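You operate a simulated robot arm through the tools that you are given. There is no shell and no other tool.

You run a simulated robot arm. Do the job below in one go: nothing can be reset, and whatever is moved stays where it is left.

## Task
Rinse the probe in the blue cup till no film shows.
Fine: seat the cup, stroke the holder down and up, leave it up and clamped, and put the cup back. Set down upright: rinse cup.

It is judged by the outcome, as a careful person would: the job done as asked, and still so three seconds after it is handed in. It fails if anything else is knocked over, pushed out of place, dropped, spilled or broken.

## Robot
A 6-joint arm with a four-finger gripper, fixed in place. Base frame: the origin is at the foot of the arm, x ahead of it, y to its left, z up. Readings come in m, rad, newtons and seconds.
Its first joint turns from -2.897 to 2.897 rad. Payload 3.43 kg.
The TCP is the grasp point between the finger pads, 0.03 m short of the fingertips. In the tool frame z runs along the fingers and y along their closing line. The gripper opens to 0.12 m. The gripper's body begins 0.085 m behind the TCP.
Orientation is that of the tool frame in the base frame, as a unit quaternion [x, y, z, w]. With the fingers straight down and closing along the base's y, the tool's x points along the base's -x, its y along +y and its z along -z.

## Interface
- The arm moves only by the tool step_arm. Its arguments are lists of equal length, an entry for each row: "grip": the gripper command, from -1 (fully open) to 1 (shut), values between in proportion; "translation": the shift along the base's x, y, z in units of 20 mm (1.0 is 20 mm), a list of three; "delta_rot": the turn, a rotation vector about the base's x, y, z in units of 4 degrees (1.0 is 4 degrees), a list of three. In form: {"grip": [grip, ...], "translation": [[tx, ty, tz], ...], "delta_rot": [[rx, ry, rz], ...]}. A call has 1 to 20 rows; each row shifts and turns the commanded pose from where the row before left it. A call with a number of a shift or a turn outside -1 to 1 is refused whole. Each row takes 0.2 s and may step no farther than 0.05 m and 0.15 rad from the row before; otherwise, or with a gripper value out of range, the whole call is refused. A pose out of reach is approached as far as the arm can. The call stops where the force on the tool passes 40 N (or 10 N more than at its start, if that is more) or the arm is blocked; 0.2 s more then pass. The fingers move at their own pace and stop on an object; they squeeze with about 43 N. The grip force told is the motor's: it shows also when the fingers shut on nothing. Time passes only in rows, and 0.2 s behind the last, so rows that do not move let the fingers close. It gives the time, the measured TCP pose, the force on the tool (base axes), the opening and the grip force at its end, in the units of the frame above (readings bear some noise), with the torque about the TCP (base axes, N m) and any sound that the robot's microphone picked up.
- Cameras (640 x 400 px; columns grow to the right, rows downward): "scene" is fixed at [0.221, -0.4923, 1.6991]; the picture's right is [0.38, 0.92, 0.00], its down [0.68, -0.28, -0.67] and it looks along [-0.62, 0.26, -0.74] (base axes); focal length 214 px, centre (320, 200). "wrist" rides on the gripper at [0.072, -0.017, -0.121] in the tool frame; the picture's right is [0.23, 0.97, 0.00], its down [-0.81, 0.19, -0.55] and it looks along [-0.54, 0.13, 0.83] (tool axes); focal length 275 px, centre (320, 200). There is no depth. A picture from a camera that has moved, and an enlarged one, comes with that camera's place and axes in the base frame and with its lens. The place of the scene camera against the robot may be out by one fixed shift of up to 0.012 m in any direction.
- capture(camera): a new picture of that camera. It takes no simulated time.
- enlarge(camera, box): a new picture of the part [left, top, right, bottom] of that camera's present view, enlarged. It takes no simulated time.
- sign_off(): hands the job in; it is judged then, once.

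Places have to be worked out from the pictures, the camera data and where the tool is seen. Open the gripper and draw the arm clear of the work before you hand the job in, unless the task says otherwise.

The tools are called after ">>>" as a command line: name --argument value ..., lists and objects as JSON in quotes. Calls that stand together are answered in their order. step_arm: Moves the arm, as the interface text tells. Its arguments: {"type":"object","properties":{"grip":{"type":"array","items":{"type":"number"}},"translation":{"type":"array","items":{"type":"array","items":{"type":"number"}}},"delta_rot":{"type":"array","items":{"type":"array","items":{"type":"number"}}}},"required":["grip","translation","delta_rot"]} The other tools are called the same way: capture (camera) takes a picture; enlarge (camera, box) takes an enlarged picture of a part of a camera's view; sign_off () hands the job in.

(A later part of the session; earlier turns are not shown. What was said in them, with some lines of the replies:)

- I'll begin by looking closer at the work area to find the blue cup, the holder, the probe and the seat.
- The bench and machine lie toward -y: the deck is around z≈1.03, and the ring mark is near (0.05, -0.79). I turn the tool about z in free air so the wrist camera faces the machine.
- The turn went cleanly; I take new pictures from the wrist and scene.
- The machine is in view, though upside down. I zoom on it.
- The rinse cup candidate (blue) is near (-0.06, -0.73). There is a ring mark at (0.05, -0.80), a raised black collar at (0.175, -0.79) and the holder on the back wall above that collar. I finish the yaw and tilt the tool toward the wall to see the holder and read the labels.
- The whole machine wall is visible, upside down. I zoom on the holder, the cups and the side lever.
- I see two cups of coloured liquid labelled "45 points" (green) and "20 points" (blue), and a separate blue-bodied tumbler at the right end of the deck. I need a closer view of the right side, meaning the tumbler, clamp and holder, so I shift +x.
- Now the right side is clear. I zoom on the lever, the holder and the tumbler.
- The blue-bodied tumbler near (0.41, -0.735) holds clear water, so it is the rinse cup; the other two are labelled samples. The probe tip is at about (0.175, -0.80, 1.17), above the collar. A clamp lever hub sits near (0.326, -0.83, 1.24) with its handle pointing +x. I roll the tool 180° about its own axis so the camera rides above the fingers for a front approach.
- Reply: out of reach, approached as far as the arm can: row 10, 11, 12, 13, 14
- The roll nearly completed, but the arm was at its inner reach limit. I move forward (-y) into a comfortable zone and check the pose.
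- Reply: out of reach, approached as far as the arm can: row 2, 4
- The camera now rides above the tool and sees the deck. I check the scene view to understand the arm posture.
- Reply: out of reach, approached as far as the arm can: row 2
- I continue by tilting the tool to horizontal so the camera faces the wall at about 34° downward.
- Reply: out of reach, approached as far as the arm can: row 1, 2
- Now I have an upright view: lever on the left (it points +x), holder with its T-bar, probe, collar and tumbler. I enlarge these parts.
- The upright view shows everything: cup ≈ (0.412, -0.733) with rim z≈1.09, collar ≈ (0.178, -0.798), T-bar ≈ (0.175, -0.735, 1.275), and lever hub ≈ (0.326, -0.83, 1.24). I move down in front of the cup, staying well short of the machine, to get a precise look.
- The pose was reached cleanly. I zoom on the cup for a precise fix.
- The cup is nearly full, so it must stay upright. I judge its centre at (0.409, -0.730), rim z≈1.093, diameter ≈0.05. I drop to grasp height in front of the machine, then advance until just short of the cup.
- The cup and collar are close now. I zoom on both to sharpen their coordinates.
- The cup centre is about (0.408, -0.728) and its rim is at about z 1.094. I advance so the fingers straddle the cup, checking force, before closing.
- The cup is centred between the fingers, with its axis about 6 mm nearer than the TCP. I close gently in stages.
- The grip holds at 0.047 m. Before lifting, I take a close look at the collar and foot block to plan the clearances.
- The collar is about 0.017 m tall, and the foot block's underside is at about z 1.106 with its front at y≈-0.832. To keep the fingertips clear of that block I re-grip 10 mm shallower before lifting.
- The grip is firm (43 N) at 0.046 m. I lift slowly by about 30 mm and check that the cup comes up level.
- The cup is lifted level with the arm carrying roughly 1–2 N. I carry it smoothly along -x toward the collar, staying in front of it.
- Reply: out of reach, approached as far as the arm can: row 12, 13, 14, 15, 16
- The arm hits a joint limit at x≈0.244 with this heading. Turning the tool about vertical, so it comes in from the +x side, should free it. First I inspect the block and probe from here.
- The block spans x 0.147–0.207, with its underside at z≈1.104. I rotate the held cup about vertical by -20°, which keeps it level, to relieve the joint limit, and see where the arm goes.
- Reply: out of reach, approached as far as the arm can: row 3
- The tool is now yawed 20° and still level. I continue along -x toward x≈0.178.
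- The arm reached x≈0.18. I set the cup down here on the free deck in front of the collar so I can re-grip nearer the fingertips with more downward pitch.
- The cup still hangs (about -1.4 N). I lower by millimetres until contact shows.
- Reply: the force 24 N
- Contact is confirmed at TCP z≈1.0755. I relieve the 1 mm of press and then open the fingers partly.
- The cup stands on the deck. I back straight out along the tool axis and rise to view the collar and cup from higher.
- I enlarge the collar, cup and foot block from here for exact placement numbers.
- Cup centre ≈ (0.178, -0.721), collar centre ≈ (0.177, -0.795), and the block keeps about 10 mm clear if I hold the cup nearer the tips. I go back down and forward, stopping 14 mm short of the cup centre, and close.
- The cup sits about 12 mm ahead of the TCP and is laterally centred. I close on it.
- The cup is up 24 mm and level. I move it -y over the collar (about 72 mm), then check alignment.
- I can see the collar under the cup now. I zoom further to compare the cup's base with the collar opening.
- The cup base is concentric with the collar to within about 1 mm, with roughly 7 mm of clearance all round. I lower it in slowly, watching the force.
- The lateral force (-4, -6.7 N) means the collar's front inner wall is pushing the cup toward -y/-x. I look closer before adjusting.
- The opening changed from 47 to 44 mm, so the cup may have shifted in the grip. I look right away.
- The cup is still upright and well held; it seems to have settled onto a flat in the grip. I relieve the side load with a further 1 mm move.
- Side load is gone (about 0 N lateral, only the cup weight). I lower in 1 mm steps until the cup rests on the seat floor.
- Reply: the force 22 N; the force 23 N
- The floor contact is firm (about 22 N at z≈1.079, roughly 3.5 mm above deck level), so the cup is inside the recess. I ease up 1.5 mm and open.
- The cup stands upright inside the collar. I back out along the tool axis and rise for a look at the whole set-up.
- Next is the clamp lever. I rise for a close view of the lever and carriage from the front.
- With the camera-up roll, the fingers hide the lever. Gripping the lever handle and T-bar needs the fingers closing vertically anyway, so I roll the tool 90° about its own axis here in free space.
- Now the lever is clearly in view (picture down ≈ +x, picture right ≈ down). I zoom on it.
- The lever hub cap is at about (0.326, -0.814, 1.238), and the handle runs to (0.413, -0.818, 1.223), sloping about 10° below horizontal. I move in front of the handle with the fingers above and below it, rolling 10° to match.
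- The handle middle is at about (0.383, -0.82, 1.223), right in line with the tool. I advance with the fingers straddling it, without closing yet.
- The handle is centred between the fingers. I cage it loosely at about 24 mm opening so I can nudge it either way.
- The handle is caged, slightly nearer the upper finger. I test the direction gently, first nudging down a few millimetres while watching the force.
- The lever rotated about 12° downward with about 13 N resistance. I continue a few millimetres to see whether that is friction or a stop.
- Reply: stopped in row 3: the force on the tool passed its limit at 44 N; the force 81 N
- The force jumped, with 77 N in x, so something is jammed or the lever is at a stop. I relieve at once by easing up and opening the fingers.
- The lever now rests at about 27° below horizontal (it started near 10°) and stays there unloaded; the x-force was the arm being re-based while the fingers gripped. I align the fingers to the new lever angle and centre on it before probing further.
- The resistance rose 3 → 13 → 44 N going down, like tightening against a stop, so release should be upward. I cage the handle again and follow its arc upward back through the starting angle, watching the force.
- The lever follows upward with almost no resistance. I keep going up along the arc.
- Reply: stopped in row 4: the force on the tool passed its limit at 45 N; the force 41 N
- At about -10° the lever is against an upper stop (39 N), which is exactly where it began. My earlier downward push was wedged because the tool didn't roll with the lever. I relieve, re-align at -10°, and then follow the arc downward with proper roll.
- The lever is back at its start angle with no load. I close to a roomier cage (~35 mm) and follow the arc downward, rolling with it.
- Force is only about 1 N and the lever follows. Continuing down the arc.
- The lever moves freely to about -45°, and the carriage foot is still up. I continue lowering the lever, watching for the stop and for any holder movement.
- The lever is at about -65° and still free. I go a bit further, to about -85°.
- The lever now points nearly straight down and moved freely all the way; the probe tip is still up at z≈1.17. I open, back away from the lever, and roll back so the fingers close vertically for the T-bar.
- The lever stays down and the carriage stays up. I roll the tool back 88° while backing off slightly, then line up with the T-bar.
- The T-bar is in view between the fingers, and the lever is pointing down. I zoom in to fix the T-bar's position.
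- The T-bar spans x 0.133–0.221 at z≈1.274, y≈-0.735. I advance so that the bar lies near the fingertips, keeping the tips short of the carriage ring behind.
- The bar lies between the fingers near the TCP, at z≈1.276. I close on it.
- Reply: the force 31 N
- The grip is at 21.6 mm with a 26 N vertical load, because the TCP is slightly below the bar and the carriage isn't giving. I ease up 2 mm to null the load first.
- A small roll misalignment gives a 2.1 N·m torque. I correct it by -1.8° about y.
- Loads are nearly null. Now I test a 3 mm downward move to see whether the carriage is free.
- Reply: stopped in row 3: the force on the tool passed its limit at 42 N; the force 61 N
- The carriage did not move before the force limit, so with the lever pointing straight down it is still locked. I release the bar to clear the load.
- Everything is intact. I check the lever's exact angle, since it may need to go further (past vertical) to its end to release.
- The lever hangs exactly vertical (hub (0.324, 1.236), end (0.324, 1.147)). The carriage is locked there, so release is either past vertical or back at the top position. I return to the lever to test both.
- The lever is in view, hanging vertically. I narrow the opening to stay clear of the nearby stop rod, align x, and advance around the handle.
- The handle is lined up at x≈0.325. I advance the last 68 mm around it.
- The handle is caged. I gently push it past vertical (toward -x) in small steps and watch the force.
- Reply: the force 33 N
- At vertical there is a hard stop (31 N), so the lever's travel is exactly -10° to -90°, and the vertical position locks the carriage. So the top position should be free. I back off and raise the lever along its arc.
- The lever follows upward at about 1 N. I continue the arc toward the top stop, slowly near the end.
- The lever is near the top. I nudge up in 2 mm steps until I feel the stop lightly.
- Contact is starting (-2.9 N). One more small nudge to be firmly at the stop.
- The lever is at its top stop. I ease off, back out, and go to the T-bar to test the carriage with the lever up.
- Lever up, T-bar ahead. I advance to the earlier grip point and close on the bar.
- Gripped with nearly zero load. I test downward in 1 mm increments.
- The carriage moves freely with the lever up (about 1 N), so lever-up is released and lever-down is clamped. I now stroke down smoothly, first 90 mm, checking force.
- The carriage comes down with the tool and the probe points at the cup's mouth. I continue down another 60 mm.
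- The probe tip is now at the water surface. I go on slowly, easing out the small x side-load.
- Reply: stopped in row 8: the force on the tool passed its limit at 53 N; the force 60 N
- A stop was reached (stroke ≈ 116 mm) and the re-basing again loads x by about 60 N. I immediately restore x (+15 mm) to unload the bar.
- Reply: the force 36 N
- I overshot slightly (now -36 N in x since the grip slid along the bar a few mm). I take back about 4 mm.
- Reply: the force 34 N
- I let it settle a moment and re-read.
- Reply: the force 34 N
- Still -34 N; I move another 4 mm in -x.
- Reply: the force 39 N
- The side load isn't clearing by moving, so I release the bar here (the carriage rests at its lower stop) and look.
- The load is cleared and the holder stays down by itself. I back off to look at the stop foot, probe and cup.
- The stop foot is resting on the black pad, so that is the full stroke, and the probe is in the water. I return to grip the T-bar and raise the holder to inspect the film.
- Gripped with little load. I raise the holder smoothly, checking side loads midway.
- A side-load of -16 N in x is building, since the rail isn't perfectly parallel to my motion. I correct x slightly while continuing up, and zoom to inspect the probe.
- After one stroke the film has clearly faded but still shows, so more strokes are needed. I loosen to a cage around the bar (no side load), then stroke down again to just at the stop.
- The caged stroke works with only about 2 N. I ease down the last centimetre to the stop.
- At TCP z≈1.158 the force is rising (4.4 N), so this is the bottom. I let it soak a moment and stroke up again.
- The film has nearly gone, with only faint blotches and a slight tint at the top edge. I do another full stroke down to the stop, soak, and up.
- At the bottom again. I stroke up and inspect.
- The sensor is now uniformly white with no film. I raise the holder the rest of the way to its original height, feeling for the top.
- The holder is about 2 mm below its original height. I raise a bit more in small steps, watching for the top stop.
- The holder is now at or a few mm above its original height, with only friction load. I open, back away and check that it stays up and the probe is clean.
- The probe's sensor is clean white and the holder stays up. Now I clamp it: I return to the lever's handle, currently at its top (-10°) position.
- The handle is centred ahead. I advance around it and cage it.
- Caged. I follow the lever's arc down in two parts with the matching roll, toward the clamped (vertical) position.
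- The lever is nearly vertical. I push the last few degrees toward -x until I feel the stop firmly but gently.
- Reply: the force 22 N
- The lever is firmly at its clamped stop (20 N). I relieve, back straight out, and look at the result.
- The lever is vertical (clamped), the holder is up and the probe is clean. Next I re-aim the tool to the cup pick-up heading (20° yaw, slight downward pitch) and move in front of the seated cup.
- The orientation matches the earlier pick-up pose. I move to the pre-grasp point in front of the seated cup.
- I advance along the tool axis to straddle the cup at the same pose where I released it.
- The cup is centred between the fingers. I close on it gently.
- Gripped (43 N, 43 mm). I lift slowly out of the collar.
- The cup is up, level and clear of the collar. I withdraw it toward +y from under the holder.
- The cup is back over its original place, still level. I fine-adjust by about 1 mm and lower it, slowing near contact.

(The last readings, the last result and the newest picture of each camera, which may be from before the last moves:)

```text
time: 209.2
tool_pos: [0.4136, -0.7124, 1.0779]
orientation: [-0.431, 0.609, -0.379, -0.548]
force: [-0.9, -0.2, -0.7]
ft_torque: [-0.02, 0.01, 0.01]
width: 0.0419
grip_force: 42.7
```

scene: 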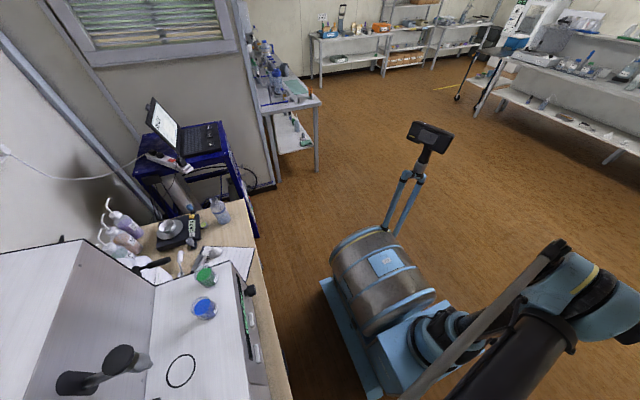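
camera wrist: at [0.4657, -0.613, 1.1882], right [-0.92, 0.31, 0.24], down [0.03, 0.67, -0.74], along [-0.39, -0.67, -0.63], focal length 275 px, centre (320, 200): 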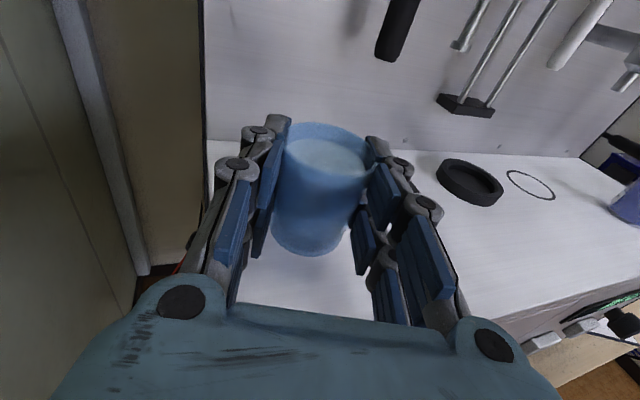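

No contact yet at z=1.078. I lower in 1 mm steps.

>>> step_arm --grip '[0.4, 0.4]' --translation '[[0, 0, -0.06], [0, 0, 0]]' --delta_rot '[[0, 0, 0], [0, 0, 0]]'

>>> step_arm --grip '[0.4, 0.4]' --translation '[[0, 0, -0.05], [0, 0, 0]]' --delta_rot '[[0, 0, 0], [0, 0, 0]]'

```text
time: 209.8
tool_pos: [0.4122, -0.7106, 1.0773]
orientation: [-0.431, 0.61, -0.378, -0.547]
force: [0.3, 0.4, -1.2]
ft_torque: [0.0, -0.02, -0.01]
width: 0.0416
grip_force: 43.1
```

```text
time: 210.4
tool_pos: [0.4124, -0.7114, 1.0775]
orientation: [-0.431, 0.609, -0.379, -0.547]
force: [0.0, 0.8, 0.0]
ft_torque: [0.0, 0.01, 0.0]
width: 0.0416
grip_force: 43.5
```

The weight is just starting to come off. One more 1 mm step.

>>> step_arm --grip '[0.4, 0.4]' --translation '[[0, 0, -0.04], [0, 0, 0]]' --delta_rot '[[0, 0, 0], [0, 0, 0]]'

```text
time: 211.0
tool_pos: [0.4112, -0.7101, 1.0753]
orientation: [-0.432, 0.609, -0.379, -0.547]
force: [0.4, 0.4, -0.9]
ft_torque: [-0.01, 0.02, -0.01]
width: 0.0415
grip_force: 42.7
```

Still hanging (about -0.9 N). I continue with another 1 mm.

>>> step_arm --grip '[0.4, 0.4]' --translation '[[0, 0, -0.05], [0, 0, 0]]' --delta_rot '[[0, 0, 0], [0, 0, 0]]'

>>> capture --camera "wrist"

```text
time: 211.6
tool_pos: [0.4133, -0.7115, 1.0766]
orientation: [-0.432, 0.61, -0.378, -0.547]
force: [0.7, -0.4, 3.7]
ft_torque: [-0.1, -0.04, 0.01]
width: 0.0414
grip_force: 43.3
```

```text
taken
camera wrist: at [0.4667, -0.6121, 1.1595], right [-0.92, 0.31, 0.24], down [0.03, 0.67, -0.74], along [-0.39, -0.67, -0.63], focal length 275 px, centre (320, 200)
```

wrist: 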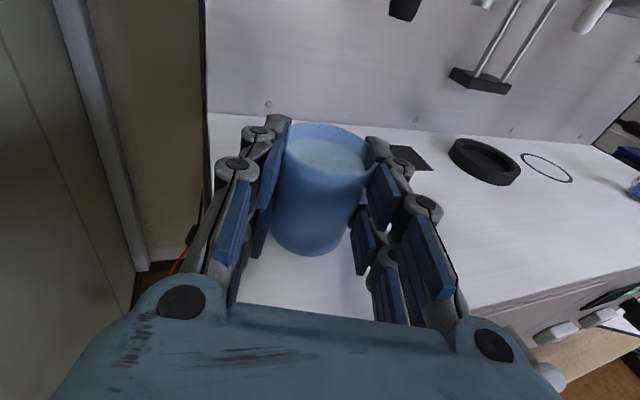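

Contact is made (+3.7 N). I open the fingers gently to release the cup.

>>> step_arm --grip '[0.3, 0.2, 0.05, -0.15, -0.35, -0.35]' --translation '[[0, 0, 0], [0, 0, 0], [0, 0, 0], [0, 0, 0], [0, 0, 0], [0, 0, 0]]' --delta_rot '[[0, 0, 0], [0, 0, 0], [0, 0, 0], [0, 0, 0], [0, 0, 0], [0, 0, 0]]'

>>> capture --camera "wrist"

```text
time: 213.0
tool_pos: [0.4122, -0.7114, 1.0755]
orientation: [-0.431, 0.61, -0.378, -0.548]
force: [0.5, 0.2, 0.3]
ft_torque: [0.0, -0.02, 0.02]
width: 0.0809
grip_force: 0.0
```

```text
taken
camera wrist: at [0.4667, -0.6122, 1.1593], right [-0.92, 0.31, 0.24], down [0.03, 0.67, -0.74], along [-0.39, -0.67, -0.63], focal length 275 px, centre (320, 200)
```

wrist: 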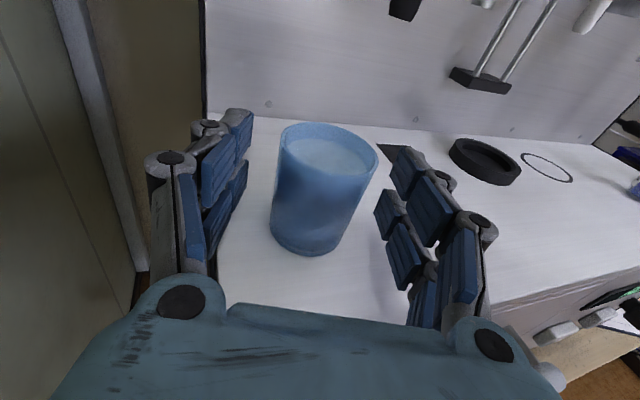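

The cup stands upright on the deck. I back out along the tool axis, then go to the earlier viewpoint to compare the cup's position with the original picture.

>>> step_arm --grip '[-0.35, -0.35, -0.35, -0.35, -0.35, -0.35, -0.35, -0.35, -0.35, -0.35]' --translation '[[0.17, 0.47, 0], [0.342, 0.94, 0], [0.342, 0.94, 0], [0.342, 0.94, 0], [0.342, 0.94, 0], [0.342, 0.94, 0], [0.342, 0.94, 0], [0.17, 0.9, 0], [0, 0.9, 0.5], [0, 0.9, 1]]' --delta_rot '[[0, 0, 0], [0, 0, 0], [0, 0, 0], [0, 0, 0], [0, 0, 0], [0, 0, 0], [0, 0, 0], [0, 0, 0], [0, 0, 0], [0, 0, 0]]'

>>> step_arm --grip '[-0.6, -1, -1, -1, -1, -1, -1]' --translation '[[-0.5, 0.3, 1], [-0.5, 0.3, 1], [-0.5, 0.3, 1], [-0.5, 0.3, 1], [-0.6, 0.2, 0.3], [-0.5, 0, 0], [0, 0, 0]]' --delta_rot '[[0, 0, 1], [0, 0, 1], [0, 0, 1], [0, 0, 1], [0, 0, 1], [0, 0, 0], [0, 0, 0]]'

>>> capture --camera "wrist"

```text
time: 215.2
tool_pos: [0.4604, -0.5346, 1.1065]
orientation: [-0.432, 0.609, -0.379, -0.547]
force: [0.6, -0.5, -0.1]
ft_torque: [-0.01, 0.0, -0.02]
width: 0.0809
grip_force: 0.0
```

```text
time: 216.8
tool_pos: [0.3991, -0.5081, 1.1905]
orientation: [0.53, -0.525, 0.468, 0.474]
force: [0.0, -0.5, 0.2]
ft_torque: [0.02, -0.02, -0.01]
width: 0.1201
grip_force: 0.0
```

```text
taken
camera wrist: at [0.4161, -0.395, 1.2755], right [-0.97, -0.03, 0.24], down [-0.2, 0.64, -0.74], along [-0.13, -0.77, -0.63], focal length 275 px, centre (320, 200)
```

wrist: 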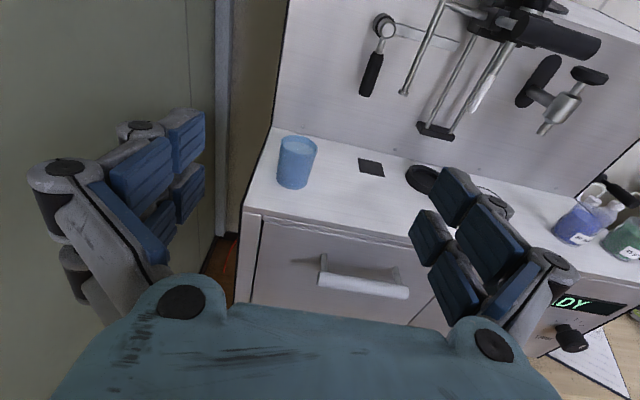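

Compared with the original picture, the cup matches relative to the dark square within about 1 px. I zoom to check that it's upright, and check the holder, lever and probe.

>>> enlarge --camera "wrist" --box '[250, 110, 350, 210]'

>>> enlarge --camera "wrist" --box '[340, 0, 620, 180]'

```text
4.00 times, centred on (300, 160) of wrist
camera zoom: at [0.4161, -0.395, 1.2755], right [-0.97, -0.03, 0.24], down [-0.2, 0.64, -0.74], along [-0.13, -0.77, -0.63], focal length 1101 px, centre (400, 360)
```

zoom: 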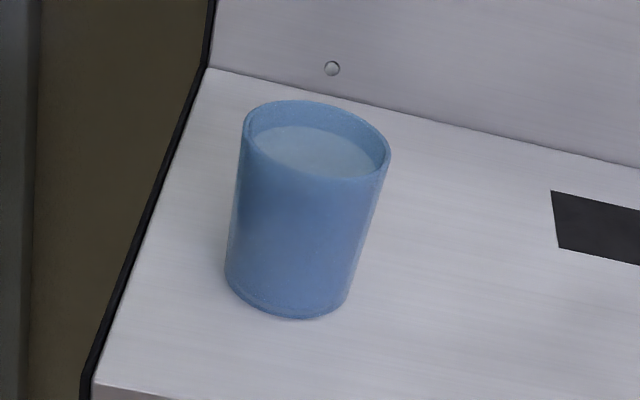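

```text
2.22 times, centred on (480, 90) of wrist
camera zoom: at [0.4161, -0.395, 1.2755], right [-0.97, -0.03, 0.24], down [-0.2, 0.64, -0.74], along [-0.13, -0.77, -0.63], focal length 612 px, centre (-36, 444)
```

zoom: 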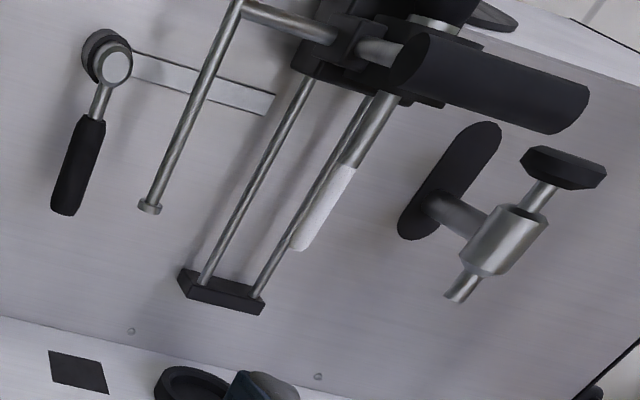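

The cup is upright and back to within 1–2 mm of its original spot. The lever is vertical (clamped), the holder is up and the probe is white. I draw the arm clear upward and take final pictures.

>>> step_arm --grip '[-1, -1, -1, -1, -1, -1, -1, -1, -1, -1, -1]' --translation '[[0, 0.3, 1], [0, 0.3, 1], [0, 0.3, 1], [0, 0.2, 1], [0, 0, 1], [0, 0, 1], [0, 0, 1], [0, 0, 1], [0, 0, 1], [0, 0, 1], [0, 0, 0]]' --delta_rot '[[0, 0, 0], [0, 0, 0], [0, 0, 0], [0, 0, 0], [0, 0, 0], [0, 0, 0], [0, 0, 0], [0, 0, 0], [0, 0, 0], [0, 0, 0], [0, 0, 0]]'

>>> capture --camera "wrist"

>>> capture --camera "scene"

```text
time: 219.2
tool_pos: [0.4001, -0.484, 1.392]
orientation: [0.53, -0.526, 0.467, 0.474]
force: [0.9, 0.0, -0.5]
ft_torque: [-0.02, 0.0, 0.01]
width: 0.1201
grip_force: 0.1
```

```text
taken
camera wrist: at [0.4161, -0.3721, 1.4758], right [-0.97, -0.03, 0.24], down [-0.2, 0.64, -0.74], along [-0.13, -0.77, -0.63], focal length 275 px, centre (320, 200)
```

wrist: 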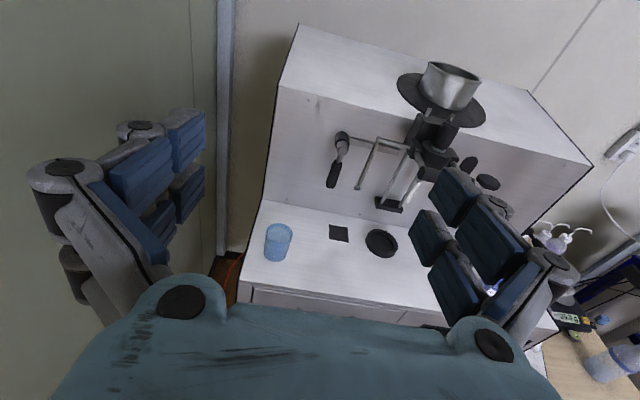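

```text
taken
```

scene: 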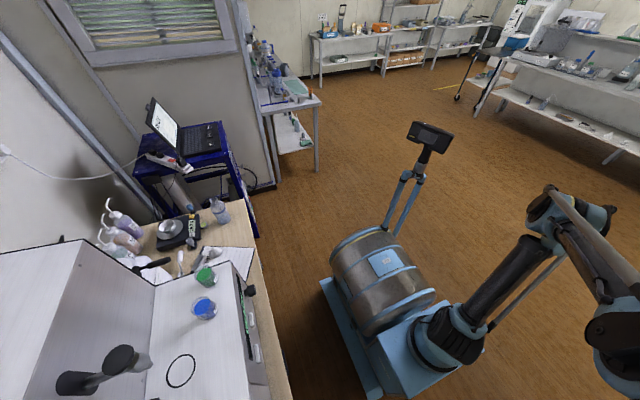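

The scene is undisturbed and the arm is clear. I take one last close look at the probe and cup before handing in.

>>> enlarge --camera "wrist" --box '[320, 110, 470, 220]'

>>> enlarge --camera "wrist" --box '[240, 200, 420, 300]'

```text
3.64 times, centred on (395, 165) of wrist
camera zoom: at [0.4161, -0.3721, 1.4758], right [-0.97, -0.03, 0.24], down [-0.2, 0.64, -0.74], along [-0.13, -0.77, -0.63], focal length 1001 px, centre (47, 327)
```

zoom: 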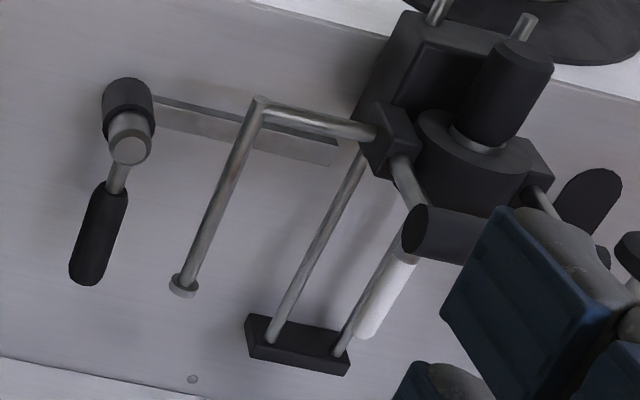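

```text
3.56 times, centred on (330, 250) of wrist
camera zoom: at [0.4161, -0.3721, 1.4758], right [-0.97, -0.03, 0.24], down [-0.2, 0.64, -0.74], along [-0.13, -0.77, -0.63], focal length 979 px, centre (284, 22)
```

zoom: 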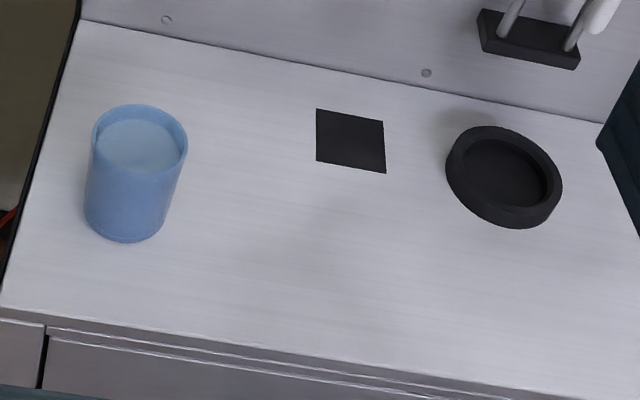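

The probe is clean and white, the holder is up with the lever in the clamped position, and the rinse cup stands upright in its original place with no spill. The gripper is open and clear, so I hand the job in.

>>> sign_off

```text
The job is handed in.
```

The probe is rinsed: after three full strokes in the rinse cup its tip is uniformly white, with no film visible from the angles I could see. I have handed the job in.

- **Cup used:** I took "the blue cup" to be the blue-bodied tumbler of clear water. The two labelled cups, "20 points" (blue liquid) and "45 points" (green), were not touched.
- **Holder:** It is up, about 3 mm above where it started, and clamped. The lever was in its released position at the start. It now hangs straight down against its stop, where the holder had earlier refused to move.
- **Cup put back:** It stands upright within about 2 mm of its original spot. I saw no spill, and nothing else looks disturbed in the final pictures.
- **Force stops:** The arm passed its force limit four times: twice on the lever, once pulling on the holder while it was clamped, and once at the bottom of the first stroke. Each stop left some load on the part until I eased off. I saw no damage to the lever, holder or cup afterwards.

The gripper is open and the arm is clear of the machine.
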